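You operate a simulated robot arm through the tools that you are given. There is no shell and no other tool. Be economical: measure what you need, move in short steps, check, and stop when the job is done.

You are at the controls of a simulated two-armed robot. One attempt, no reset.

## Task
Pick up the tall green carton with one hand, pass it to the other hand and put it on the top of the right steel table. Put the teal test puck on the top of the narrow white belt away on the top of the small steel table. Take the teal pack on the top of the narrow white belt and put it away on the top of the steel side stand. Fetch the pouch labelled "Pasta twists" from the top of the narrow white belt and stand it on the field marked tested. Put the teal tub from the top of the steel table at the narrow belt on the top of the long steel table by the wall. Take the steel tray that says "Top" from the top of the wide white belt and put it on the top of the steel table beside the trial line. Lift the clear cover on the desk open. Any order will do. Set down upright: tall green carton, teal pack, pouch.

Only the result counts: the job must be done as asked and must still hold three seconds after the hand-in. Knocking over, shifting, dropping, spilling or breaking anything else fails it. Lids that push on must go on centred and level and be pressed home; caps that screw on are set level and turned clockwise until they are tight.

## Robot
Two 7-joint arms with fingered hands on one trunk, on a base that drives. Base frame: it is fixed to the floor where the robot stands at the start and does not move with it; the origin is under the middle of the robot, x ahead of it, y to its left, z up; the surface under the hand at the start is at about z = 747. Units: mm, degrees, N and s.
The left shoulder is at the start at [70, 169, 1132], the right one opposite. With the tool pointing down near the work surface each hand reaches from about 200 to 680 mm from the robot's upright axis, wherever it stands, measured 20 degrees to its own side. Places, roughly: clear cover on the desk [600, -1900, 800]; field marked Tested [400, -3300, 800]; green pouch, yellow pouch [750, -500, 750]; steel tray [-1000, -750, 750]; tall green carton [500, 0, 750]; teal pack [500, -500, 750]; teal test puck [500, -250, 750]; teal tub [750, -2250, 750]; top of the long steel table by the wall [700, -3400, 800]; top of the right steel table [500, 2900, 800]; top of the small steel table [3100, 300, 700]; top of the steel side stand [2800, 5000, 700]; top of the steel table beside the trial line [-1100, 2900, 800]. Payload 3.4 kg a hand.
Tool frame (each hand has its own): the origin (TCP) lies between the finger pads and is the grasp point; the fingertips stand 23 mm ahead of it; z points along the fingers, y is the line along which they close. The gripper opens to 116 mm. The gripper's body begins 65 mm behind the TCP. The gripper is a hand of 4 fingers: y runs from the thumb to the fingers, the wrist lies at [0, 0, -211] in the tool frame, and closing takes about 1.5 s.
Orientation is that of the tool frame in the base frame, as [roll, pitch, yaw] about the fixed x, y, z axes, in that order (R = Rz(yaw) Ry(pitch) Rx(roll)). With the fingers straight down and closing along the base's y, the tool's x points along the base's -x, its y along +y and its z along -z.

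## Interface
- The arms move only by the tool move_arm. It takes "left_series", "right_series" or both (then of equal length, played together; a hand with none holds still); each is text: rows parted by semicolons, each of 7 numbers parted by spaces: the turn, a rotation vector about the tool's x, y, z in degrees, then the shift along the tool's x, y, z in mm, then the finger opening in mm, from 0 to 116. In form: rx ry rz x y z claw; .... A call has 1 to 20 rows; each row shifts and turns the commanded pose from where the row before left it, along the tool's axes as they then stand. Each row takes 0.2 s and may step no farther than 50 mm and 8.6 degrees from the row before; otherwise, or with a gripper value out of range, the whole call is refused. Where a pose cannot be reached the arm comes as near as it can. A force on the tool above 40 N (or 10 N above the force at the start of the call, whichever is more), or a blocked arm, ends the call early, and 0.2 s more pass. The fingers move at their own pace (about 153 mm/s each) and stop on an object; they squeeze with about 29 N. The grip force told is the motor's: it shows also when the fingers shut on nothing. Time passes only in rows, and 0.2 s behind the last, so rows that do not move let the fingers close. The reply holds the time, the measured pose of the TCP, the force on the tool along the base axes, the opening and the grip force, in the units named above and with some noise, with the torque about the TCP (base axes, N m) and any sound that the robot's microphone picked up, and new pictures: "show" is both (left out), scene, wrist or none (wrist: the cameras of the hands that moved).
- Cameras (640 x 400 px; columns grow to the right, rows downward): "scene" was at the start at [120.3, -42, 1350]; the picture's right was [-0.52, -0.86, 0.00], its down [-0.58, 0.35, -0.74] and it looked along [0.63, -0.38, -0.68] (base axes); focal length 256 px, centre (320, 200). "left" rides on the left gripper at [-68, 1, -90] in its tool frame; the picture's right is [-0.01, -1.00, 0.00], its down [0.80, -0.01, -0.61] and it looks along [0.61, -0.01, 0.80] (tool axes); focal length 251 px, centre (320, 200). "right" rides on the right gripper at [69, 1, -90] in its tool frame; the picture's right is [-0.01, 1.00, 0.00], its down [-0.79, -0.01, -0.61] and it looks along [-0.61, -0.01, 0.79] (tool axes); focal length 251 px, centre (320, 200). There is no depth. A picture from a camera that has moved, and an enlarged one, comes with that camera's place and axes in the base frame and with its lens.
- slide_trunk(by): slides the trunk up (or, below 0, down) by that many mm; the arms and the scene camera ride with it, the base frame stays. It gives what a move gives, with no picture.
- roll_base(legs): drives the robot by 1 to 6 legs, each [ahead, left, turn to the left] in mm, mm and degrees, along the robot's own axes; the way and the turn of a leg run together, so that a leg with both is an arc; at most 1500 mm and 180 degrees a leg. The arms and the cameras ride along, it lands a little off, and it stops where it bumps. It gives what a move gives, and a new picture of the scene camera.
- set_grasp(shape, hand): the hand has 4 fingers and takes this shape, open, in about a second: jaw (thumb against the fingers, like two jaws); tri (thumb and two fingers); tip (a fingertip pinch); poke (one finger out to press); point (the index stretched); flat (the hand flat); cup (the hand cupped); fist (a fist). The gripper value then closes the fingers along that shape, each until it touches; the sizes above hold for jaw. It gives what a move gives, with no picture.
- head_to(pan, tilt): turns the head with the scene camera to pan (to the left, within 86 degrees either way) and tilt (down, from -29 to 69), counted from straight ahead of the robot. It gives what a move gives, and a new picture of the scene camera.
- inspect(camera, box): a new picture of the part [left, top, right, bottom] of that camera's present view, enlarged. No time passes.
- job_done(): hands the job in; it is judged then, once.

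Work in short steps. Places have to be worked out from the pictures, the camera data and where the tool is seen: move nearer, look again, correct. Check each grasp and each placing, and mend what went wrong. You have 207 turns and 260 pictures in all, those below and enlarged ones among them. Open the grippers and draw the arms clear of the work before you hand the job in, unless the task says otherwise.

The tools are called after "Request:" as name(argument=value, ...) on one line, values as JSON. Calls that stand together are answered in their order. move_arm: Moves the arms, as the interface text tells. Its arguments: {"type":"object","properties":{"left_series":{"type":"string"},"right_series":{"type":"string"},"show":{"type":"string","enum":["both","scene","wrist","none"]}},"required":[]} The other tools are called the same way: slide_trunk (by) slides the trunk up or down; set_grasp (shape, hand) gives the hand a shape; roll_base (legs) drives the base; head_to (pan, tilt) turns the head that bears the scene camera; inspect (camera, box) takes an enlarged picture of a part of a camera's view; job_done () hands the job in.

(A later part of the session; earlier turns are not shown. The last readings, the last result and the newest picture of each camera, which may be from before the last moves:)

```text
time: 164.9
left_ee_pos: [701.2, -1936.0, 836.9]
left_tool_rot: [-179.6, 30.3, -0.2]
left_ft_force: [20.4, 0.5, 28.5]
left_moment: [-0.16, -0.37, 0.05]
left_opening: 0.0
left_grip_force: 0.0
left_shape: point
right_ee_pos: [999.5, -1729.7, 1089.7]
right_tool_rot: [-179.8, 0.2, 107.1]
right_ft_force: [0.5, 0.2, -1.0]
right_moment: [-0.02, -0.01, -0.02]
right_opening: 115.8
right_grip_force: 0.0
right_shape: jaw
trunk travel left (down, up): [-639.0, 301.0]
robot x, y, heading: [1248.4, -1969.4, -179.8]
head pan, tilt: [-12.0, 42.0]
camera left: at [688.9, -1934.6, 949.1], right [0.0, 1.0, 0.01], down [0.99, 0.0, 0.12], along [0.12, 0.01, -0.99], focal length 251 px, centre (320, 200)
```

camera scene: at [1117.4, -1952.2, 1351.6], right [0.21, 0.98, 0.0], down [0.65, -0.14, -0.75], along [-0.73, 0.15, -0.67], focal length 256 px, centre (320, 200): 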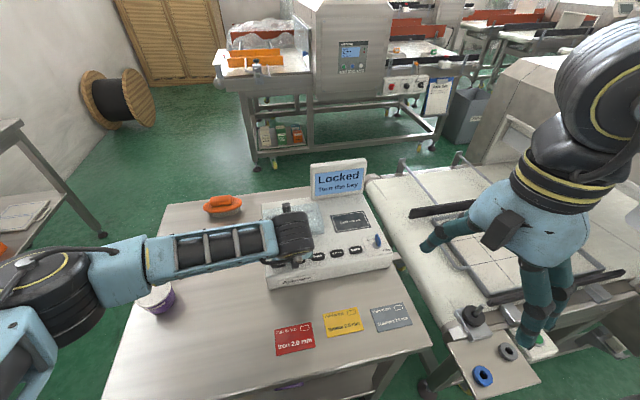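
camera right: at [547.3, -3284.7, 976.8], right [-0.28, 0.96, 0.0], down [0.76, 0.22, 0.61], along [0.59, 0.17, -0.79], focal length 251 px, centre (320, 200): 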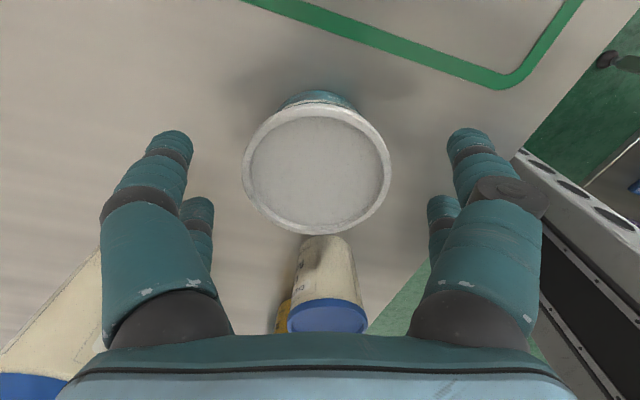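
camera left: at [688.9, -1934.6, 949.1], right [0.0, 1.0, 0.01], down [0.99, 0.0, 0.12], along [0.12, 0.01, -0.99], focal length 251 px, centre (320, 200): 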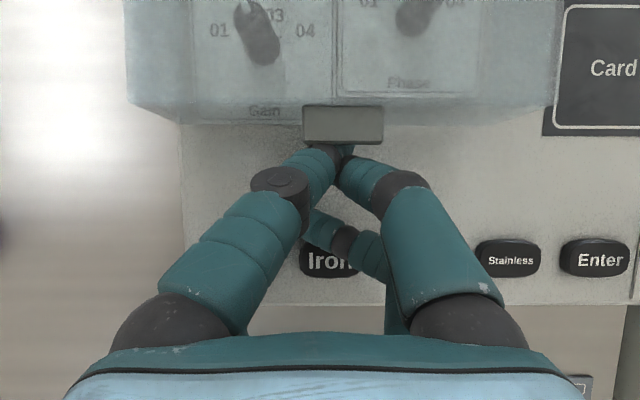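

The tip is under the tab. Now lift along the cover's arc.

Request:
move_arm(left_series="0 0 0 -4 0 -7 116;0 0 0 -7.7 0 -9.4 116;0 0 0 -9.5 0 -8.4 116;0 0 0 -11.2 0 -7.4 116;0 0 0 0 0 0 116", show="both")

```text
time: 166.1
left_ee_pos: [683.1, -1935.8, 878.2]
left_tool_rot: [-179.8, 30.0, -0.2]
left_ft_force: [5.7, 0.6, 4.5]
left_moment: [0.02, 0.04, -0.04]
left_opening: 0.0
left_grip_force: 0.1
left_shape: point
right_ee_pos: [993.6, -1730.0, 1088.5]
right_tool_rot: [179.9, 0.3, 107.3]
right_ft_force: [0.2, 0.1, 0.4]
right_moment: [0.02, 0.04, 0.02]
right_opening: 115.9
right_grip_force: 0.0
right_shape: jaw
trunk travel left (down, up): [-639.0, 301.0]
robot x, y, heading: [1247.5, -1971.9, -180.0]
head pan, tilt: [-12.0, 42.0]
camera scene: at [1115.1, -1951.2, 1351.0], right [0.21, 0.98, 0.0], down [0.65, -0.14, -0.74], along [-0.73, 0.15, -0.67], focal length 256 px, centre (320, 200)
camera left: at [670.4, -1935.4, 990.6], right [0.0, 1.0, 0.01], down [0.99, 0.0, 0.13], along [0.13, 0.01, -0.99], focal length 251 px, centre (320, 200)
```

scene: 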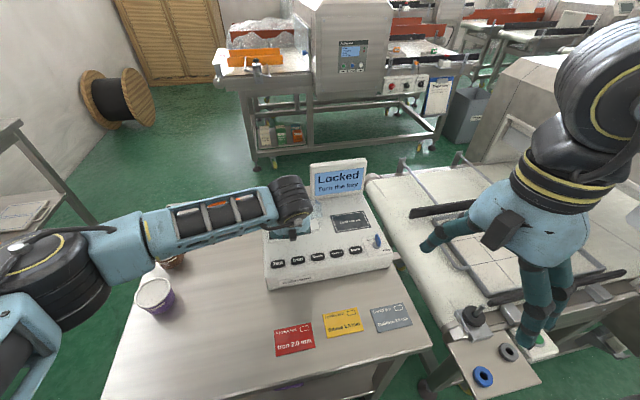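
left: 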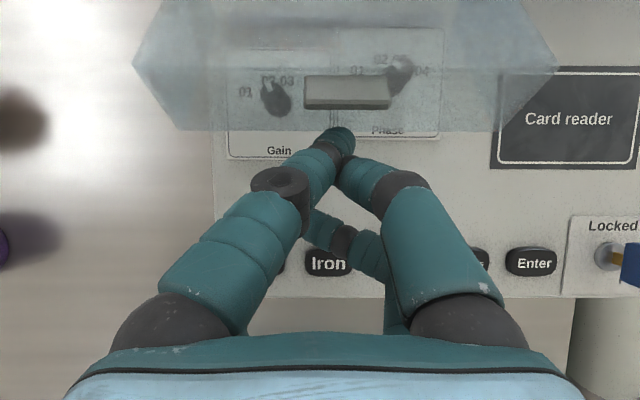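

The cover is rising. I continue up and west along the arc.

Request:
move_arm(left_series="0 0 0 -14.7 0 -5.4 116;0 0 0 -15.4 0 -2.7 116;0 0 0 -16.2 0 0 116;0 0 0 -16.9 0 2.8 116;0 0 0 -15.9 0 4.5 116;0 0 0 0 0 0 116", show="both")

```text
time: 167.5
left_ee_pos: [616.6, -1934.5, 915.7]
left_tool_rot: [-179.7, 29.8, -0.2]
left_ft_force: [0.3, 0.1, 0.4]
left_moment: [0.01, -0.02, 0.02]
left_opening: 0.0
left_grip_force: 0.0
left_shape: point
right_ee_pos: [992.2, -1729.7, 1085.9]
right_tool_rot: [179.9, 0.4, 107.2]
right_ft_force: [0.4, -0.6, -0.7]
right_moment: [-0.02, 0.0, 0.0]
right_opening: 116.0
right_grip_force: 0.1
right_shape: jaw
trunk travel left (down, up): [-639.0, 301.0]
robot x, y, heading: [1250.5, -1971.5, -180.0]
head pan, tilt: [-12.0, 42.0]
camera scene: at [1114.1, -1951.4, 1350.8], right [0.21, 0.98, 0.0], down [0.65, -0.14, -0.74], along [-0.73, 0.15, -0.67], focal length 256 px, centre (320, 200)
camera left: at [602.2, -1934.2, 1028.7], right [0.0, 1.0, 0.01], down [0.99, 0.0, 0.13], along [0.13, 0.01, -0.99], focal length 251 px, centre (320, 200)
```

scene: 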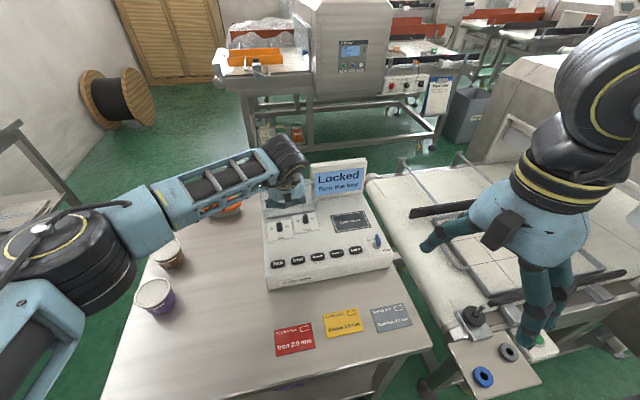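
left: 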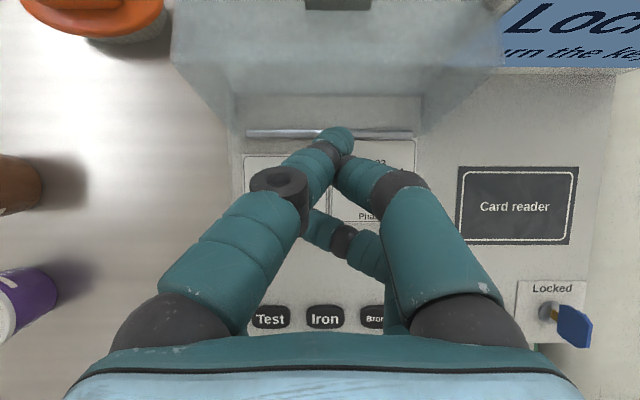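

The cover is about vertical. I push a little further west to make sure it stays.

Request:
move_arm(left_series="0 0 0 -7 0 4 116;0 0 0 -7 0 4 116;0 0 0 -7 0 4 116;0 0 0 0 0 0 116", show="wrist")

```text
time: 168.5
left_ee_pos: [591.6, -1933.9, 914.7]
left_tool_rot: [-179.8, 29.9, -0.2]
left_ft_force: [0.3, -0.3, 0.0]
left_moment: [0.0, -0.01, 0.01]
left_opening: 0.0
left_grip_force: 0.0
left_shape: point
right_ee_pos: [992.2, -1729.3, 1088.2]
right_tool_rot: [179.7, 0.4, 107.2]
right_ft_force: [-0.4, -0.5, 0.7]
right_moment: [-0.03, 0.0, 0.01]
right_opening: 116.0
right_grip_force: 0.1
right_shape: jaw
trunk travel left (down, up): [-639.0, 301.0]
robot x, y, heading: [1249.4, -1966.9, -180.0]
head pan, tilt: [-12.0, 42.0]
camera left: at [578.0, -1934.5, 1028.7], right [0.0, 1.0, 0.01], down [0.99, 0.0, 0.13], along [0.13, 0.01, -0.99], focal length 251 px, centre (320, 200)
```

left: 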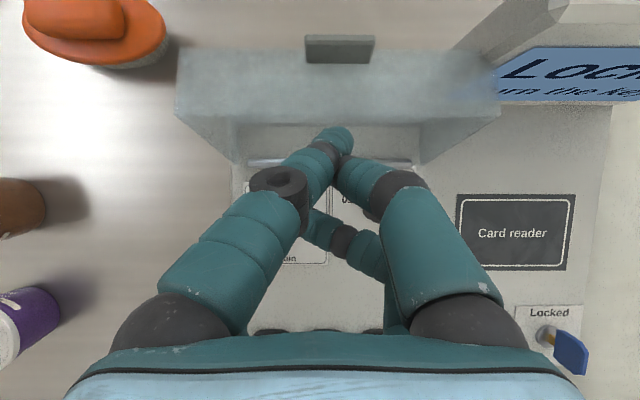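

Zero force and the cover stands open by itself. I withdraw the hand east, then up.

Request:
move_arm(left_series="0 0 0 26 0 -15 116;0 0 0 26 0 -15 116;0 0 0 26 0 -15 116;0 0 0 13 0 -35 116;0 0 0 13 0 -35 116;0 0 0 13 20 -35 116;0 8.5 0 20 20 -20 116;0 8.5 0 0 0 0 116;0 8 0 0 0 0 116", show="scene")

Request:
set_grasp(hand="left", shape="jaw")

```text
time: 170.5
left_ee_pos: [795.9, -1977.0, 995.6]
left_tool_rot: [-179.7, 4.7, -0.3]
left_ft_force: [-0.3, 0.5, -0.3]
left_moment: [0.0, -0.01, -0.02]
left_opening: 0.0
left_grip_force: 0.1
left_shape: point
right_ee_pos: [992.5, -1728.4, 1087.3]
right_tool_rot: [179.9, 0.3, 107.2]
right_ft_force: [0.2, 0.8, 0.7]
right_moment: [-0.01, -0.01, 0.0]
right_opening: 115.7
right_grip_force: 0.1
right_shape: jaw
trunk travel left (down, up): [-639.0, 301.0]
robot x, y, heading: [1246.7, -1970.4, -180.1]
head pan, tilt: [-12.0, 42.0]
camera scene: at [1113.1, -1951.1, 1350.8], right [0.21, 0.98, 0.0], down [0.65, -0.14, -0.74], along [-0.73, 0.15, -0.67], focal length 256 px, centre (320, 200)
```

scene: 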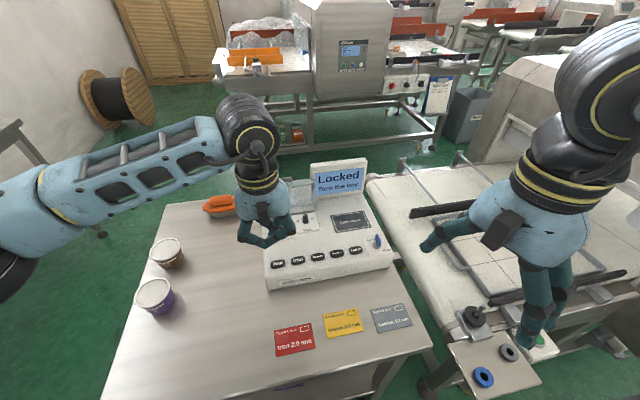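

```text
time: 171.4
left_ee_pos: [794.1, -1977.3, 995.5]
left_tool_rot: [-179.8, 5.0, -0.3]
left_ft_force: [-0.9, 0.6, -0.2]
left_moment: [-0.02, -0.06, 0.0]
left_opening: 116.0
left_grip_force: 0.1
left_shape: jaw
right_ee_pos: [991.6, -1729.4, 1086.7]
right_tool_rot: [179.8, 0.4, 107.2]
right_ft_force: [0.0, -0.2, -0.1]
right_moment: [-0.04, -0.01, 0.0]
right_opening: 115.7
right_grip_force: 0.1
right_shape: jaw
trunk travel left (down, up): [-639.0, 301.0]
robot x, y, heading: [1248.3, -1968.9, -179.9]
head pan, tilt: [-12.0, 42.0]
```

Cover done. Next: the narrow belt from its east side. I back off, turn north and look up the aisle.

Request:
roll_base(legs=[[-180, 0, 0], [0, 0, -90], [800, 0, 0]])

Request:
head_to(pan=0, tilt=25)

Request:
head_to(pan=50, tilt=30)

```text
time: 180.8
left_ee_pos: [1405.8, -735.0, 1007.7]
left_tool_rot: [179.0, 6.6, -88.8]
left_ft_force: [-0.2, 0.0, 0.0]
left_moment: [0.0, -0.01, 0.0]
left_opening: 115.7
left_grip_force: 0.0
left_shape: jaw
right_ee_pos: [1658.4, -928.5, 1087.6]
right_tool_rot: [-179.0, 0.9, 19.0]
right_ft_force: [1.0, 0.3, 0.2]
right_moment: [-0.02, 0.0, 0.02]
right_opening: 116.0
right_grip_force: 0.1
right_shape: jaw
trunk travel left (down, up): [-639.0, 301.0]
robot x, y, heading: [1406.7, -1171.7, 91.7]
head pan, tilt: [-12.0, 42.0]
stopped in leg 3: the robot was blocked; the commanded pose is now the measured one
camera scene: at [1443.3, -1060.7, 1352.8], right [0.98, -0.18, -0.02], down [-0.13, -0.65, -0.75], along [0.12, 0.74, -0.66], focal length 256 px, centre (320, 200)
```

scene: 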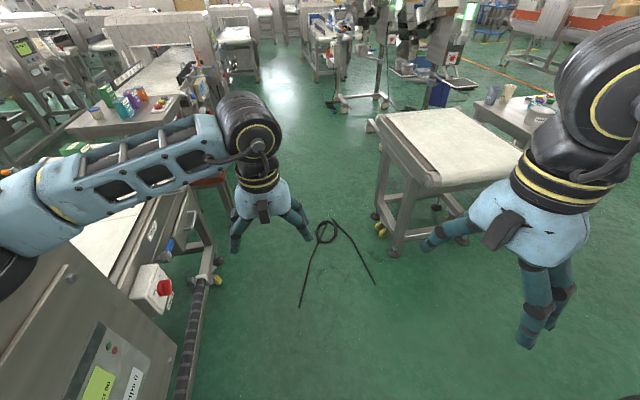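

```text
time: 181.6
left_ee_pos: [1404.7, -736.7, 1006.8]
left_tool_rot: [179.0, 6.4, -88.7]
left_ft_force: [0.7, -0.4, -0.7]
left_moment: [-0.01, 0.03, 0.0]
left_opening: 116.0
left_grip_force: 0.1
left_shape: jaw
right_ee_pos: [1657.9, -927.5, 1087.4]
right_tool_rot: [-178.7, 1.2, 18.8]
right_ft_force: [0.0, 0.4, 0.6]
right_moment: [-0.02, 0.01, -0.05]
right_opening: 116.1
right_grip_force: 0.0
right_shape: jaw
trunk travel left (down, up): [-639.0, 301.0]
robot x, y, heading: [1403.0, -1173.2, 91.8]
head pan, tilt: [0.0, 25.0]
camera scene: at [1427.2, -1050.8, 1379.5], right [1.0, 0.03, -0.02], down [-0.01, -0.41, -0.91], along [-0.04, 0.91, -0.41], focal length 256 px, centre (320, 200)
```

scene: 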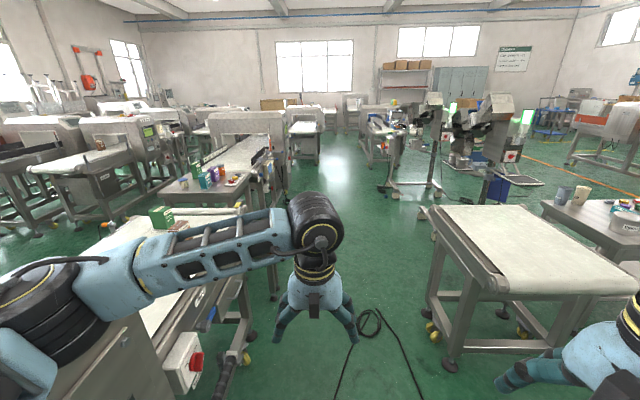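

```text
time: 182.8
left_ee_pos: [1402.2, -734.8, 1006.0]
left_tool_rot: [178.9, 6.3, -88.7]
left_ft_force: [0.5, -0.7, -0.4]
left_moment: [-0.04, -0.01, 0.0]
left_opening: 115.7
left_grip_force: 0.3
left_shape: jaw
right_ee_pos: [1658.8, -927.9, 1085.8]
right_tool_rot: [-178.8, 1.1, 18.9]
right_ft_force: [0.1, -0.4, -0.6]
right_moment: [0.0, 0.0, 0.02]
right_opening: 115.8
right_grip_force: 0.0
right_shape: jaw
trunk travel left (down, up): [-639.0, 301.0]
robot x, y, heading: [1404.2, -1168.7, 91.9]
head pan, tilt: [50.0, 30.0]
camera scene: at [1359.1, -1086.3, 1372.3], right [0.62, 0.79, 0.0], down [0.37, -0.29, -0.88], along [-0.69, 0.54, -0.48], focal length 256 px, centre (320, 200)
```

scene: 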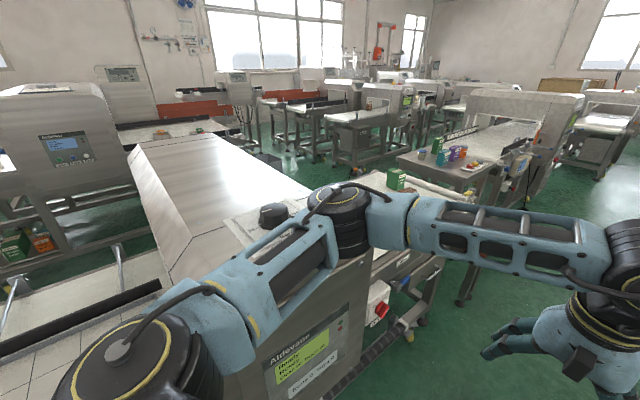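

I was blocked because the left arm touches the detector housing. I back off, move right, and return south; picking from the west side is closer to the remaining objects.

Request:
roll_base(legs=[[-70, 0, 0], [0, -200, -1.8], [-1450, 0, 0], [0, 0, 90]])

```text
time: 183.5
left_ee_pos: [1404.8, -737.7, 1009.2]
left_tool_rot: [179.3, 7.0, -89.2]
left_ft_force: [0.6, -0.1, 0.2]
left_moment: [-0.02, 0.0, 0.01]
left_opening: 116.1
left_grip_force: 0.1
left_shape: jaw
right_ee_pos: [1658.6, -931.9, 1085.8]
right_tool_rot: [-179.2, 0.8, 18.6]
right_ft_force: [-0.2, -0.3, 0.5]
right_moment: [0.01, 0.01, 0.02]
right_opening: 115.8
right_grip_force: 0.0
right_shape: jaw
trunk travel left (down, up): [-639.0, 301.0]
robot x, y, heading: [1411.1, -1184.5, 91.3]
head pan, tilt: [50.0, 30.0]
stopped in leg 1: the robot was blocked; the commanded pose is now the measured one
camera scene: at [1355.7, -1087.2, 1370.8], right [0.63, 0.78, 0.0], down [0.38, -0.3, -0.88], along [-0.68, 0.55, -0.48], focal length 256 px, centre (320, 200)
```

scene: 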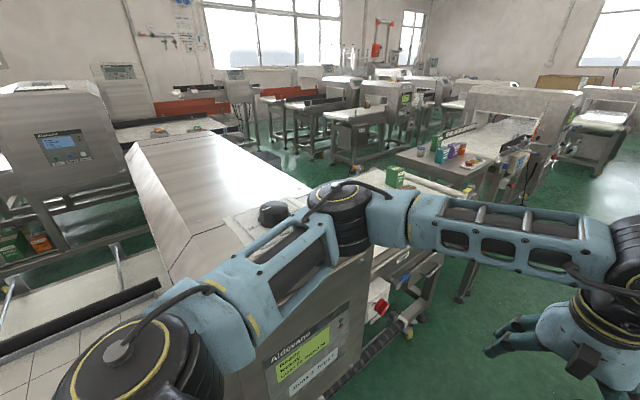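

Still touching; I move straight right, away from the housing.

Request:
roll_base(legs=[[0, -200, 0]])

```text
time: 184.2
left_ee_pos: [1406.8, -735.3, 1010.2]
left_tool_rot: [179.5, 7.1, -89.3]
left_ft_force: [-0.9, 0.3, 1.2]
left_moment: [0.0, 0.02, -0.04]
left_opening: 115.9
left_grip_force: 0.1
left_shape: jaw
right_ee_pos: [1658.1, -930.6, 1086.7]
right_tool_rot: [-179.4, 0.7, 18.5]
right_ft_force: [-0.6, 0.0, 0.6]
right_moment: [-0.01, 0.0, 0.0]
right_opening: 116.0
right_grip_force: 0.1
right_shape: jaw
trunk travel left (down, up): [-639.0, 301.0]
robot x, y, heading: [1413.1, -1180.2, 91.3]
head pan, tilt: [50.0, 30.0]
stopped in leg 1: the robot was blocked; the commanded pose is now the measured one
camera scene: at [1354.7, -1085.5, 1370.5], right [0.63, 0.78, 0.0], down [0.38, -0.3, -0.87], along [-0.68, 0.55, -0.49], focal length 256 px, centre (320, 200)
```

scene: 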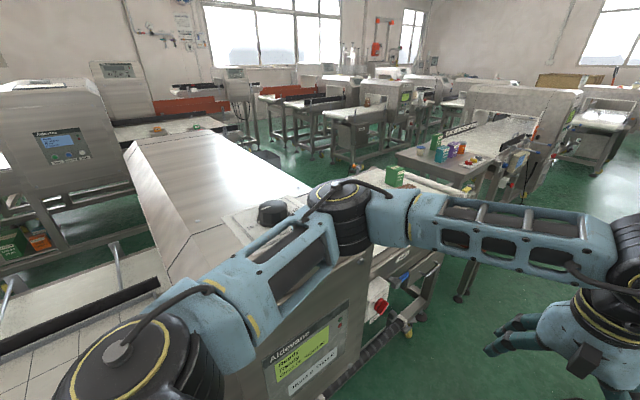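

I raise the trunk 80 mm so the left arm clears whatever it rests on.

Request:
slide_trunk(by=80)

Request:
roll_base(legs=[[0, -200, 0]])

```text
time: 185.4
left_ee_pos: [1393.9, -725.0, 1085.5]
left_tool_rot: [-179.8, 6.4, -89.1]
left_ft_force: [0.6, -0.6, 0.5]
left_moment: [0.01, -0.02, -0.01]
left_opening: 115.8
left_grip_force: 0.1
left_shape: jaw
right_ee_pos: [1645.9, -921.7, 1167.7]
right_tool_rot: [179.8, 0.2, 18.5]
right_ft_force: [0.1, -0.1, -0.6]
right_moment: [-0.01, 0.0, -0.03]
right_opening: 115.9
right_grip_force: 0.0
right_shape: jaw
trunk travel left (down, up): [-719.0, 221.0]
robot x, y, heading: [1412.5, -1180.6, 91.3]
head pan, tilt: [50.0, 30.0]
```

```text
time: 187.0
left_ee_pos: [1595.3, -723.2, 1086.3]
left_tool_rot: [-179.7, 6.4, -89.1]
left_ft_force: [0.1, 0.0, 0.0]
left_moment: [0.0, -0.06, 0.02]
left_opening: 115.8
left_grip_force: 0.1
left_shape: jaw
right_ee_pos: [1846.3, -917.5, 1167.9]
right_tool_rot: [179.8, 0.1, 18.6]
right_ft_force: [-0.4, -0.3, -0.5]
right_moment: [-0.02, -0.02, -0.03]
right_opening: 116.2
right_grip_force: 0.1
right_shape: jaw
trunk travel left (down, up): [-719.0, 221.0]
robot x, y, heading: [1611.5, -1176.2, 91.1]
head pan, tilt: [50.0, 30.0]
camera scene: at [1539.3, -1068.4, 1449.0], right [0.62, 0.78, 0.0], down [0.39, -0.31, -0.87], along [-0.68, 0.54, -0.5], focal length 256 px, centre (320, 200)
```

scene: 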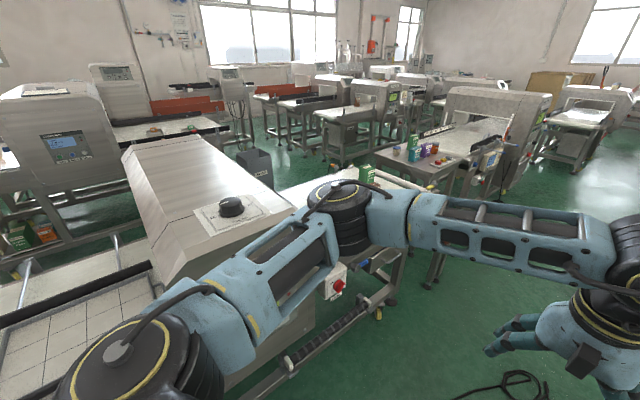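

Free now. I drive back south and then west past the desk to the west corridor.

Request:
roll_base(legs=[[-1480, 0, -1.1], [0, 0, 90], [1400, 0, 0], [500, 0, 0], [0, 0, -90]])

```text
time: 210.9
left_ee_pos: [-294.6, -2207.8, 1085.3]
left_tool_rot: [-179.7, 6.4, -86.0]
left_ft_force: [0.5, -0.5, -0.1]
left_moment: [-0.02, -0.03, -0.03]
left_opening: 115.9
left_grip_force: 0.1
left_shape: jaw
right_ee_pos: [-31.3, -2389.8, 1167.1]
right_tool_rot: [180.0, 0.3, 21.6]
right_ft_force: [-0.2, -0.5, -0.7]
right_moment: [0.02, 0.03, -0.02]
right_opening: 115.8
right_grip_force: 0.1
right_shape: jaw
trunk travel left (down, up): [-719.0, 221.0]
robot x, y, heading: [-252.9, -2658.9, 94.6]
head pan, tilt: [50.0, 30.0]
camera scene: at [-330.4, -2557.3, 1449.1], right [0.58, 0.81, 0.0], down [0.41, -0.29, -0.87], along [-0.7, 0.5, -0.5], focal length 256 px, centre (320, 200)
```

scene: 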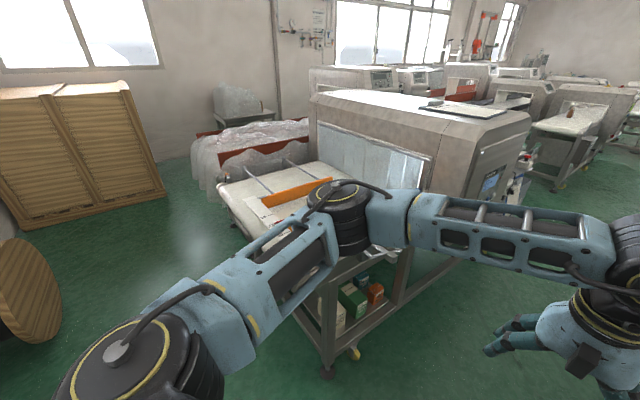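

Request:
roll_base(legs=[[0, -50, -4.6], [1480, 0, 0], [1100, 0, 0], [0, 0, -90], [200, 0, 0]])

Request:
head_to(pan=0, tilt=45)

```text
time: 229.2
left_ee_pos: [430.5, -76.7, 1086.2]
left_tool_rot: [-179.9, 6.5, 176.8]
left_ft_force: [-0.1, -0.6, 0.0]
left_moment: [0.0, 0.0, -0.01]
left_opening: 115.7
left_grip_force: 0.0
left_shape: jaw
right_ee_pos: [217.6, -314.6, 1168.2]
right_tool_rot: [179.8, 0.2, -75.6]
right_ft_force: [0.0, -0.5, -0.2]
right_moment: [0.02, -0.02, -0.01]
right_opening: 116.1
right_grip_force: 0.0
right_shape: jaw
trunk travel left (down, up): [-719.0, 221.0]
robot x, y, heading: [-23.9, -63.8, -2.9]
head pan, tilt: [50.0, 30.0]
camera scene: at [87.0, 2.4, 1449.3], right [0.73, -0.68, 0.0], down [-0.34, -0.37, -0.87], along [0.59, 0.64, -0.5], focal length 256 px, centre (320, 200)
```

scene: 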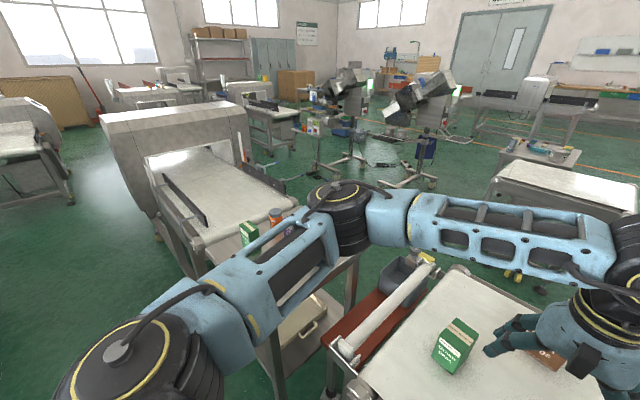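

```text
time: 230.3
left_ee_pos: [433.6, -79.0, 1084.5]
left_tool_rot: [-179.8, 6.4, 176.8]
left_ft_force: [-0.3, 0.7, -0.9]
left_moment: [0.0, -0.01, -0.02]
left_opening: 115.8
left_grip_force: 0.0
left_shape: jaw
right_ee_pos: [219.5, -315.1, 1168.7]
right_tool_rot: [179.8, 0.2, -75.6]
right_ft_force: [-0.1, 0.5, 1.2]
right_moment: [-0.01, 0.02, 0.03]
right_opening: 115.9
right_grip_force: 0.1
right_shape: jaw
trunk travel left (down, up): [-719.0, 221.0]
robot x, y, heading: [-23.2, -58.9, -2.8]
head pan, tilt: [0.0, 45.0]
camera scene: at [108.6, -67.9, 1426.5], right [-0.05, -1.0, 0.0], down [-0.71, 0.03, -0.71], along [0.71, -0.03, -0.71], focal length 256 px, centre (320, 200)
```

scene: 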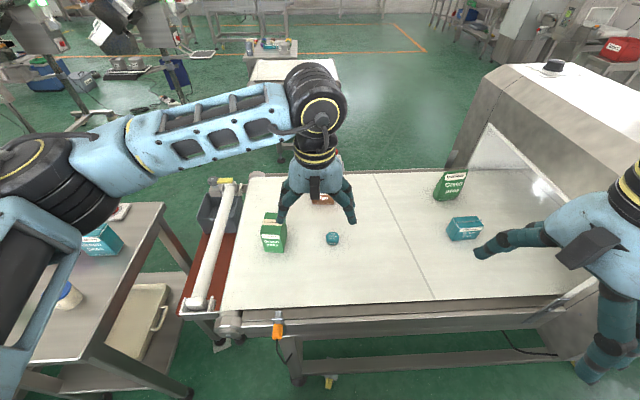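

Carton is near [595,50], about 75 wide (y), 56 deep, top near z 860. I drive in, lower the trunk back, and hover the left hand above it.

Request:
roll_base(legs=[[75, 20, 2.8]])

Request:
slide_trunk(by=-80)

Request:
move_arm(left_series="0 6.4 0 -10 15 0 116;0 0 0 -15 18 0 116;0 0 0 -15 18 0 116;0 0 0 -15 18 0 116;0 0 0 -15 18 0 116;0 0 0 0 0 0 116", show="both")

```text
time: 231.4
left_ee_pos: [507.6, -39.0, 1086.9]
left_tool_rot: [-179.9, 6.5, 179.5]
left_ft_force: [0.6, 0.1, 1.0]
left_moment: [0.02, 0.0, 0.01]
left_opening: 115.8
left_grip_force: 0.0
left_shape: jaw
right_ee_pos: [304.6, -284.7, 1168.5]
right_tool_rot: [-180.0, 0.2, -72.9]
right_ft_force: [0.2, 0.2, -0.2]
right_moment: [-0.03, -0.03, -0.01]
right_opening: 115.8
right_grip_force: 0.1
right_shape: jaw
trunk travel left (down, up): [-719.0, 221.0]
robot x, y, heading: [55.2, -44.4, -0.1]
head pan, tilt: [0.0, 45.0]
camera scene: at [181.4, -44.5, 1426.8], right [0.0, -1.0, 0.0], down [-0.71, 0.0, -0.71], along [0.71, 0.0, -0.71], focal length 256 px, centre (320, 200)
```

scene: 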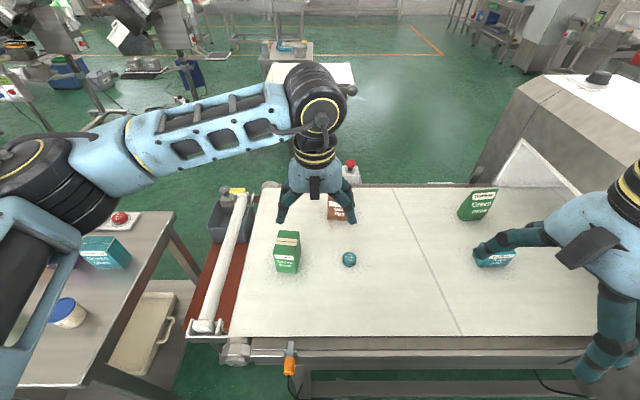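

```text
time: 232.6
left_ee_pos: [508.0, -37.8, 1005.8]
left_tool_rot: [-179.8, 6.3, 179.5]
left_ft_force: [0.5, 0.0, 0.4]
left_moment: [0.02, 0.01, 0.01]
left_opening: 115.8
left_grip_force: 0.1
left_shape: jaw
right_ee_pos: [307.8, -283.8, 1087.3]
right_tool_rot: [179.8, 0.2, -72.8]
right_ft_force: [0.0, -0.4, 0.4]
right_moment: [0.02, 0.02, -0.01]
right_opening: 115.9
right_grip_force: 0.1
right_shape: jaw
trunk travel left (down, up): [-639.0, 301.0]
robot x, y, heading: [50.8, -42.5, -0.3]
head pan, tilt: [0.0, 45.0]
```

```text
time: 233.9
left_ee_pos: [577.5, 49.3, 1003.1]
left_tool_rot: [-179.8, 0.0, 179.5]
left_ft_force: [0.1, 0.4, -1.2]
left_moment: [-0.01, 0.02, 0.01]
left_opening: 115.8
left_grip_force: 0.2
left_shape: jaw
right_ee_pos: [307.0, -284.8, 1086.9]
right_tool_rot: [179.9, 0.3, -72.9]
right_ft_force: [-0.3, 0.6, 0.4]
right_moment: [-0.02, 0.02, 0.0]
right_opening: 115.7
right_grip_force: 0.1
right_shape: jaw
trunk travel left (down, up): [-639.0, 301.0]
robot x, y, heading: [49.0, -46.6, 0.1]
head pan, tilt: [0.0, 45.0]
camera scene: at [184.0, -43.7, 1346.5], right [0.0, -1.0, 0.0], down [-0.71, 0.0, -0.71], along [0.71, 0.0, -0.71], focal length 256 px, centre (320, 200)
camera left: at [647.0, 50.4, 1094.4], right [0.0, -1.0, 0.0], down [-0.8, 0.0, 0.61], along [-0.61, 0.0, -0.8], focal length 251 px, centre (320, 200)
```

scene: 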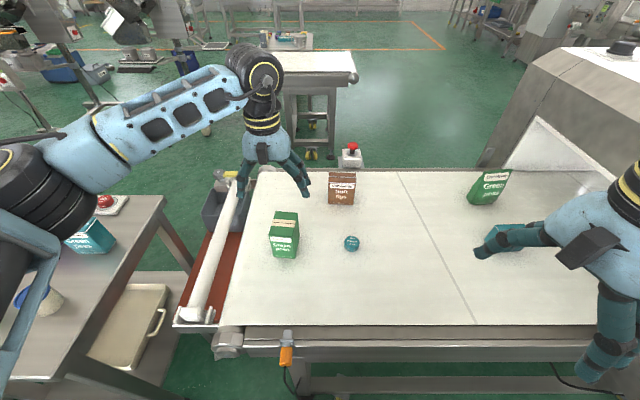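
left: 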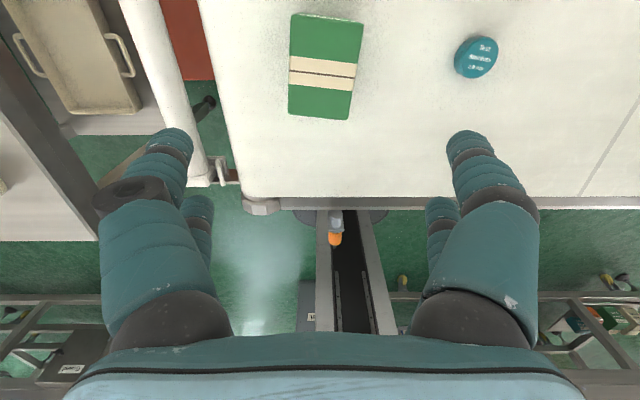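

From above: carton centre ≈ [605,48], 56 across y, 75 deep, yawed −7.5°. For the handover I'll have the left hand take it low from the front (pitched 60°) so the right can take its top. I pitch the hand, back off, and lower in front of it.

Request:
move_arm(left_series="0 0 7.5 0 0 0 116;0 -8.5 0 0 0 0 116;0 -8.5 0 0 0 0 116;0 -8.5 0 0 0 0 116;0 -8.5 0 0 0 0 116;0 -8.5 0 0 0 0 116;0 -8.5 0 0 0 0 116;0 -8.5 0 0 0 0 116;0 0 0 20.8 0 -36.2 116;0 0 0 20.8 0 -36.2 116;0 0 0 20.8 0 -36.2 116;0 0 0 35.8 0 20.6 116;0 0 0 35.8 0 20.6 116;0 0 0 35.8 0 20.6 116;0 0 0 0 0 0 116", show="both")

```text
time: 237.2
left_ee_pos: [501.9, 46.4, 880.5]
left_tool_rot: [-179.7, 59.5, 172.4]
left_ft_force: [0.3, 0.6, -0.1]
left_moment: [-0.01, 0.02, -0.04]
left_opening: 116.1
left_grip_force: 0.0
left_shape: jaw
left hand out of reach, approached as far as the arm can: row 10, 11
right_ee_pos: [307.1, -282.0, 1088.2]
right_tool_rot: [179.8, 0.0, -72.9]
right_ft_force: [-0.1, 0.4, 0.6]
right_moment: [-0.01, -0.01, -0.02]
right_opening: 115.9
right_grip_force: 0.0
right_shape: jaw
trunk travel left (down, up): [-639.0, 301.0]
robot x, y, heading: [50.3, -43.1, 0.1]
head pan, tilt: [0.0, 45.0]
camera scene: at [183.8, -40.7, 1346.6], right [0.0, -1.0, 0.0], down [-0.71, 0.0, -0.71], along [0.71, 0.0, -0.71], focal length 256 px, centre (320, 200)
camera left: at [459.8, 53.7, 985.2], right [-0.13, -0.99, 0.01], down [-0.92, 0.12, -0.38], along [0.37, -0.06, -0.93], focal length 251 px, centre (320, 200)
```

scene: 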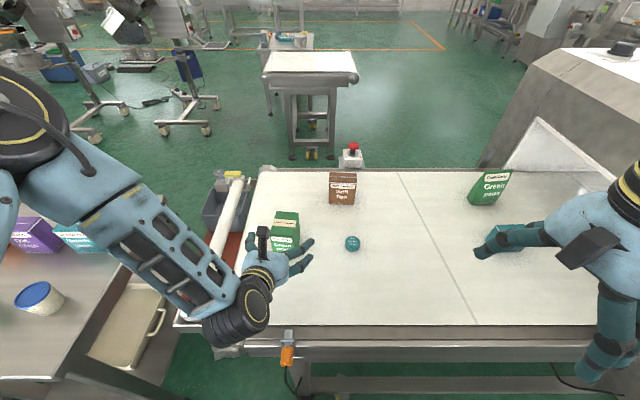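
left: 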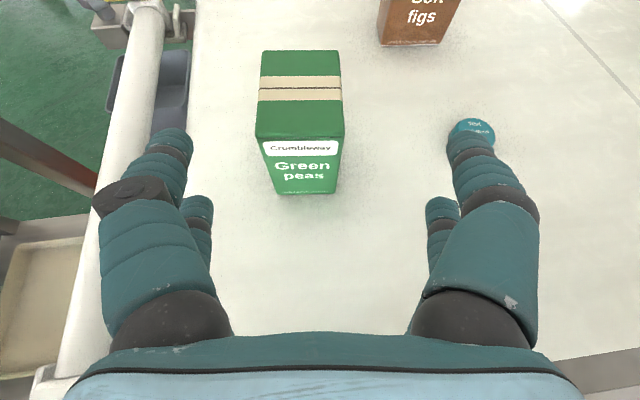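

Clear view: box front edge (567,83)–(560,22). I shift 14 mm left and descend to z≈797 in front of it.

Request:
move_arm(left_series="0 0 0 24 5 13.8 116;0 0 0 24 5 13.8 116;0 0 0 24 4 13.8 116;0 0 0 0 0 0 116", show="wrist")

```text
time: 238.2
left_ee_pos: [496.7, 11.9, 825.4]
left_tool_rot: [-179.8, 59.5, 172.3]
left_ft_force: [-0.6, 0.4, 0.4]
left_moment: [-0.02, -0.01, 0.01]
left_opening: 116.0
left_grip_force: 0.0
left_shape: jaw
left hand out of reach, approached as far as the arm can: row 1, 2, 3
right_ee_pos: [306.4, -284.5, 1087.3]
right_tool_rot: [179.8, 0.1, -72.9]
right_ft_force: [0.6, -0.2, 1.2]
right_moment: [0.01, -0.05, 0.0]
right_opening: 116.1
right_grip_force: 0.0
right_shape: jaw
trunk travel left (down, up): [-639.0, 301.0]
robot x, y, heading: [52.1, -45.8, -0.1]
head pan, tilt: [0.0, 45.0]
camera left: at [455.0, 18.8, 929.3], right [-0.13, -0.99, 0.01], down [-0.92, 0.12, -0.38], along [0.37, -0.06, -0.93], focal length 251 px, centre (320, 200)
```

left: 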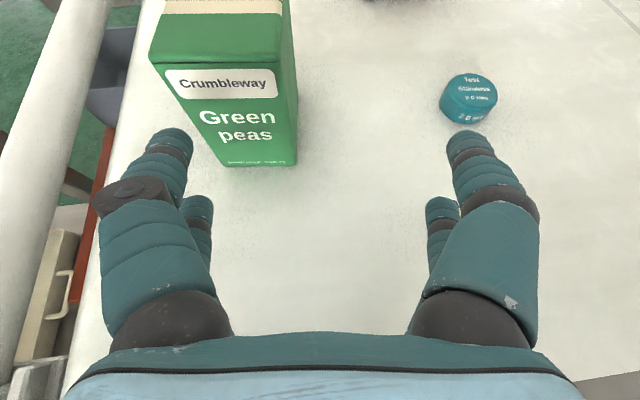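

The low pose is joint-limited. I raise the hand, back the base 80 mm, and lower the trunk 100 mm for a better arm posture.

Request:
move_arm(left_series="0 0 0 -30 0 -17 116;0 0 0 -30 0 -17 116;0 0 0 0 0 0 116", show="none")

Request:
roll_base(legs=[[-80, 0, 0]])

Request:
slide_trunk(by=-100)

Request:
move_arm(left_series="0 0 0 -5 10 10 116;0 0 0 -5 10 10 116;0 0 0 -5 10 10 116;0 0 0 0 7 0 116;0 0 0 0 0 0 116", show="wrist")

```text
time: 238.9
left_ee_pos: [499.7, 11.9, 895.3]
left_tool_rot: [-179.9, 59.5, 172.3]
left_ft_force: [0.0, 0.3, 0.8]
left_moment: [0.0, 0.0, 0.0]
left_opening: 115.7
left_grip_force: 0.0
left_shape: jaw
right_ee_pos: [307.4, -284.4, 1086.7]
right_tool_rot: [179.8, 0.2, -73.0]
right_ft_force: [-0.9, -0.4, -0.3]
right_moment: [0.03, 0.03, -0.03]
right_opening: 116.2
right_grip_force: 0.1
right_shape: jaw
trunk travel left (down, up): [-639.0, 301.0]
robot x, y, heading: [53.9, -43.1, -0.1]
head pan, tilt: [0.0, 45.0]
```

```text
time: 240.0
left_ee_pos: [420.8, 11.5, 893.5]
left_tool_rot: [-179.7, 59.4, 172.1]
left_ft_force: [0.8, -0.1, 0.2]
left_moment: [0.02, -0.02, -0.02]
left_opening: 115.7
left_grip_force: 0.1
left_shape: jaw
right_ee_pos: [226.2, -285.3, 1088.3]
right_tool_rot: [179.8, 0.2, -73.0]
right_ft_force: [-0.2, -0.2, 0.9]
right_moment: [-0.01, -0.04, 0.04]
right_opening: 115.8
right_grip_force: 0.1
right_shape: jaw
trunk travel left (down, up): [-639.0, 301.0]
robot x, y, heading: [-25.6, -43.2, -0.4]
head pan, tilt: [0.0, 45.0]
camera scene: at [104.2, -43.4, 1346.5], right [0.0, -1.0, 0.0], down [-0.71, 0.0, -0.71], along [0.71, 0.0, -0.71], focal length 256 px, centre (320, 200)
```

scene: 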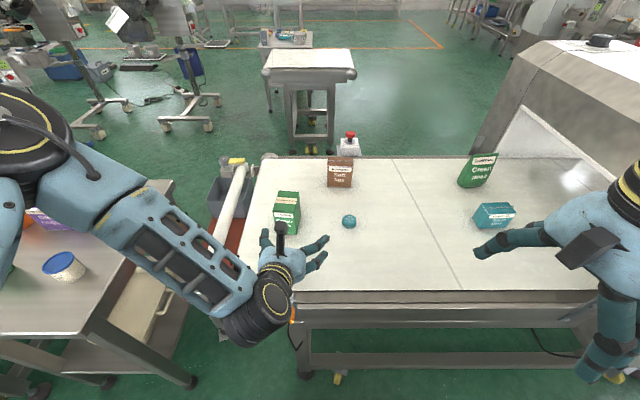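

```text
time: 241.3
left_ee_pos: [420.5, 11.7, 794.9]
left_tool_rot: [-179.7, 59.4, 172.1]
left_ft_force: [-0.8, -0.5, 0.5]
left_moment: [0.0, 0.0, -0.02]
left_opening: 116.2
left_grip_force: 0.0
left_shape: jaw
right_ee_pos: [227.4, -286.0, 987.2]
right_tool_rot: [179.8, 0.2, -72.9]
right_ft_force: [0.2, 0.8, -0.3]
right_moment: [0.04, -0.01, 0.01]
right_opening: 116.2
right_grip_force: 0.0
right_shape: jaw
trunk travel left (down, up): [-539.0, 401.0]
robot x, y, heading: [-24.0, -40.9, -0.1]
head pan, tilt: [0.0, 45.0]
```

```text
time: 242.5
left_ee_pos: [460.6, 44.4, 794.1]
left_tool_rot: [-179.7, 59.5, 172.0]
left_ft_force: [-0.3, 0.3, -0.4]
left_moment: [-0.01, -0.01, 0.01]
left_opening: 115.8
left_grip_force: 0.0
left_shape: jaw
right_ee_pos: [226.8, -285.3, 986.6]
right_tool_rot: [179.8, 0.3, -73.1]
right_ft_force: [0.2, 0.0, -0.3]
right_moment: [0.0, 0.01, 0.03]
right_opening: 115.9
right_grip_force: 0.0
right_shape: jaw
trunk travel left (down, up): [-539.0, 401.0]
robot x, y, heading: [-25.7, -44.9, -0.1]
head pan, tilt: [0.0, 45.0]
camera left: at [418.5, 52.2, 898.4], right [-0.14, -0.99, 0.01], down [-0.92, 0.12, -0.38], along [0.37, -0.06, -0.93], focal length 251 px, centre (320, 200)
```

left: 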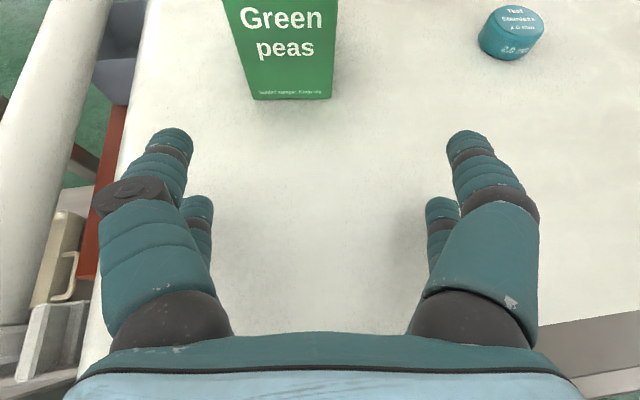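

Now works. Shift 22 mm left, then advance around the box.

Request:
move_arm(left_series="0 0 0 0 11 0 116;0 0 0 0 11 0 116;0 0 0 -16 0 28 116;0 0 0 -16 0 28 116;0 0 0 -16 0 28 116;0 0 0 0 0 0 116", show="wrist")

```text
time: 243.9
left_ee_pos: [558.3, 44.5, 798.6]
left_tool_rot: [-179.7, 59.5, 172.1]
left_ft_force: [-0.4, -0.3, 0.3]
left_moment: [0.04, 0.01, 0.01]
left_opening: 116.2
left_grip_force: 0.0
left_shape: jaw
left hand out of reach, approached as far as the arm can: row 2
right_ee_pos: [225.9, -285.1, 987.6]
right_tool_rot: [179.9, 0.1, -73.0]
right_ft_force: [0.0, -0.3, -0.9]
right_moment: [0.01, 0.0, 0.0]
right_opening: 115.8
right_grip_force: 0.0
right_shape: jaw
trunk travel left (down, up): [-539.0, 401.0]
robot x, y, heading: [-27.0, -42.2, -0.1]
head pan, tilt: [0.0, 45.0]
camera left: at [517.7, 52.0, 903.1], right [-0.14, -0.99, 0.01], down [-0.92, 0.12, -0.38], along [0.37, -0.06, -0.93], focal length 251 px, centre (320, 200)
```

left: 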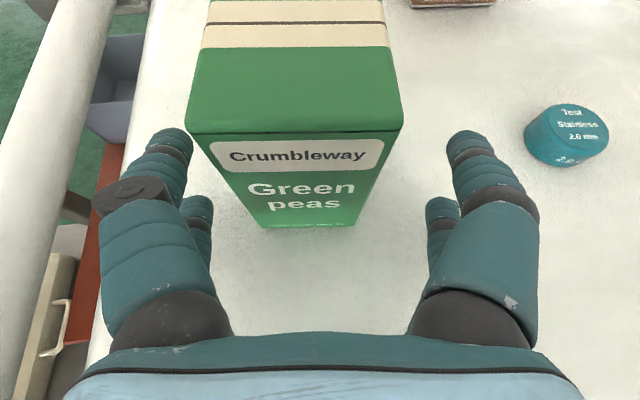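

Shift 8 mm more left, forward 30 mm, then close.

Request:
move_arm(left_series="0 0 0 0 8 0 116;0 0 0 -7.5 0 13 116;0 0 0 -7.5 0 13 116;0 0 0 0 0 0 116;0 0 0 0 0 0 80;0 0 0 0 0 0 50;0 0 0 0 0 0 40;0 0 0 0 0 0 40;0 0 0 0 0 0 40;0 0 0 0 0 0 40", show="wrist")

```text
time: 246.1
left_ee_pos: [589.4, 45.4, 796.6]
left_tool_rot: [-179.7, 59.5, 172.0]
left_ft_force: [2.1, 1.5, -0.1]
left_moment: [0.02, -0.02, 0.02]
left_opening: 51.8
left_grip_force: 29.2
left_shape: jaw
right_ee_pos: [225.9, -285.0, 987.4]
right_tool_rot: [179.8, 0.2, -73.0]
right_ft_force: [-0.2, -0.4, 0.0]
right_moment: [-0.02, 0.01, 0.0]
right_opening: 115.8
right_grip_force: 0.1
right_shape: jaw
trunk travel left (down, up): [-539.0, 401.0]
robot x, y, heading: [-27.6, -46.5, -0.1]
head pan, tilt: [0.0, 45.0]
camera left: at [547.5, 54.6, 901.6], right [-0.14, -0.99, 0.01], down [-0.92, 0.12, -0.38], along [0.37, -0.06, -0.93], focal length 251 px, centre (320, 200)
```

left: 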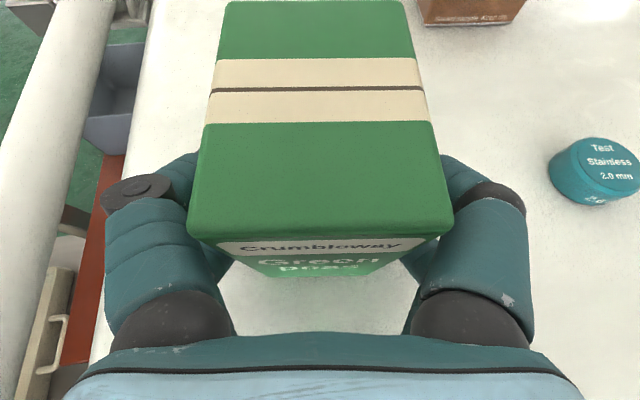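

Gripped. I lift and bring the carton in front of the robot, turning the right hand back to standard yaw.

Request:
move_arm(left_series="0 0 0 -17.4 0 -10 40;0 0 0 -17.4 0 -10 40;0 0 0 -17.4 0 -10 40;0 0 0 5 -14 -34 40;0 0 0 5 -14 -34 40;0 0 0 5 -14 -34 40;0 0 0 5 -14 -34 40;0 0 0 5 -14 -34 40;0 0 0 0 0 0 40", right_series="0 0 8.1 0 0 -10 116;0 0 8.1 0 0 -10 116;0 0 8.1 0 0 -10 116;0 0 8.1 0 0 -10 116;0 0 8.1 0 0 -10 116;0 0 8.1 0 0 -10 116;0 0 8.1 0 0 -10 116;0 0 8.1 0 0 -10 116;0 0 8.1 0 0 -10 116", show="scene")

```text
time: 248.1
left_ee_pos: [420.8, -0.5, 925.0]
left_tool_rot: [-179.7, 59.4, 172.2]
left_ft_force: [-0.2, -0.1, -4.2]
left_moment: [0.0, 0.0, -0.02]
left_opening: 51.8
left_grip_force: 29.2
left_shape: jaw
right_ee_pos: [226.6, -284.0, 1079.0]
right_tool_rot: [179.7, -0.2, -145.9]
right_ft_force: [0.5, 0.6, -0.2]
right_moment: [0.02, 0.02, -0.01]
right_opening: 116.0
right_grip_force: 0.1
right_shape: jaw
trunk travel left (down, up): [-539.0, 401.0]
robot x, y, heading: [-25.5, -41.9, 0.0]
head pan, tilt: [0.0, 45.0]
camera scene: at [104.7, -42.4, 1246.4], right [0.0, -1.0, 0.0], down [-0.71, 0.0, -0.71], along [0.71, 0.0, -0.71], focal length 256 px, centre (320, 200)
```

scene: 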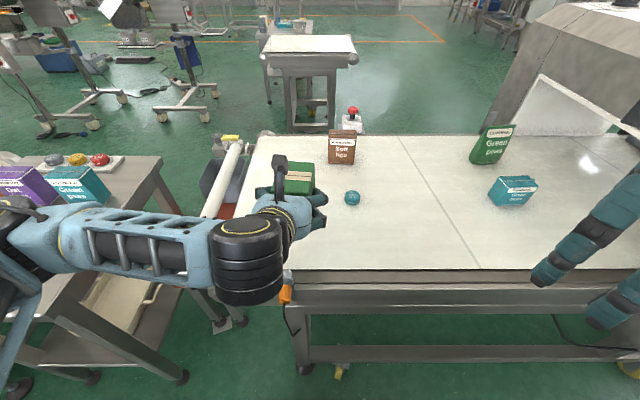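

Carton held at [432,-2], bottom z≈875, top ≈986. I rotate the right hand to match, tilt it 20° (fingers toward me, keeping its camera clear of the left's), and hover above.

Request:
move_arm(right_series="0 0 8.36 0 0 -3 116;0 0 8.36 0 0 -3 116;0 0 8.36 0 0 -3 116;0 0 8.36 0 0 -3 116;0 0 8.36 0 0 -3 116;0 8 0 0 0 0 116;0 8 0 0 0 0 116;0 4 0 0 0 0 116;0 0 0 -17.3 34.1 -8.5 116;0 0 0 -17.3 34.1 -8.5 116;0 0 0 -17.3 34.1 -8.5 116;0 0 0 -17.3 34.1 -8.5 116;0 0 0 -17.3 34.1 -8.5 116;0 0 0 -17.3 34.1 -8.5 116;0 0 0 -17.3 34.1 -8.5 116;0 0 0 -17.3 34.1 -8.5 116;0 0 0 0 0 0 116", left_series="0 0 0 0 0 0 40;0 0 0 0 0 0 40;0 0 0 0 0 0 40;0 0 0 0 0 0 40;0 0 0 0 0 0 40;0 0 0 0 0 0 40;0 0 0 0 0 0 40;0 0 0 0 0 0 40;0 0 0 0 0 0 40;0 0 0 0 0 0 40;0 0 0 0 0 0 40;0 0 0 0 0 0 40;0 0 0 0 0 0 40;0 0 0 0 0 0 40;0 0 0 0 0 0 40;0 0 0 0 0 0 40;0 0 0 0 0 0 40", show="both")

```text
time: 251.7
left_ee_pos: [420.4, -1.7, 925.5]
left_tool_rot: [-179.6, 59.6, 172.1]
left_ft_force: [0.1, 0.6, -3.4]
left_moment: [-0.03, 0.04, -0.02]
left_opening: 51.7
left_grip_force: 29.1
left_shape: jaw
right_ee_pos: [334.8, -160.9, 1075.5]
right_tool_rot: [179.9, -20.3, 172.3]
right_ft_force: [0.0, -0.1, -0.6]
right_moment: [0.03, 0.06, 0.01]
right_opening: 115.9
right_grip_force: 0.1
right_shape: jaw
right hand out of reach, approached as far as the arm can: row 12, 13, 14, 15, 16
trunk travel left (down, up): [-539.0, 401.0]
robot x, y, heading: [-29.9, -46.2, -0.1]
head pan, tilt: [0.0, 45.0]
camera scene: at [104.8, -43.3, 1246.4], right [0.0, -1.0, 0.0], down [-0.71, 0.0, -0.71], along [0.71, 0.0, -0.71], focal length 256 px, centre (320, 200)
camera right: at [301.1, -156.5, 1185.5], right [0.14, 0.99, 0.0], down [0.95, -0.14, 0.29], along [0.29, -0.04, -0.96], focal length 251 px, centre (320, 200)
camera left: at [380.1, 6.3, 1029.1], right [-0.14, -0.99, 0.01], down [-0.92, 0.12, -0.38], along [0.37, -0.06, -0.93], focal length 251 px, centre (320, 200)
```

scene: 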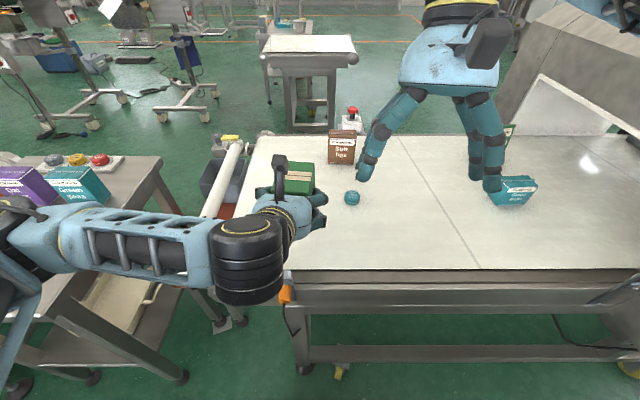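
right: 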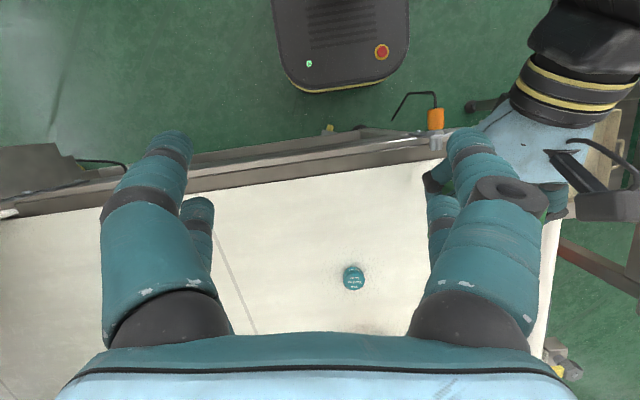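
left: 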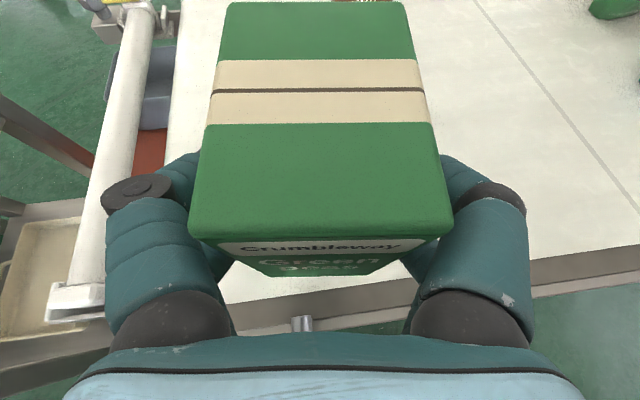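

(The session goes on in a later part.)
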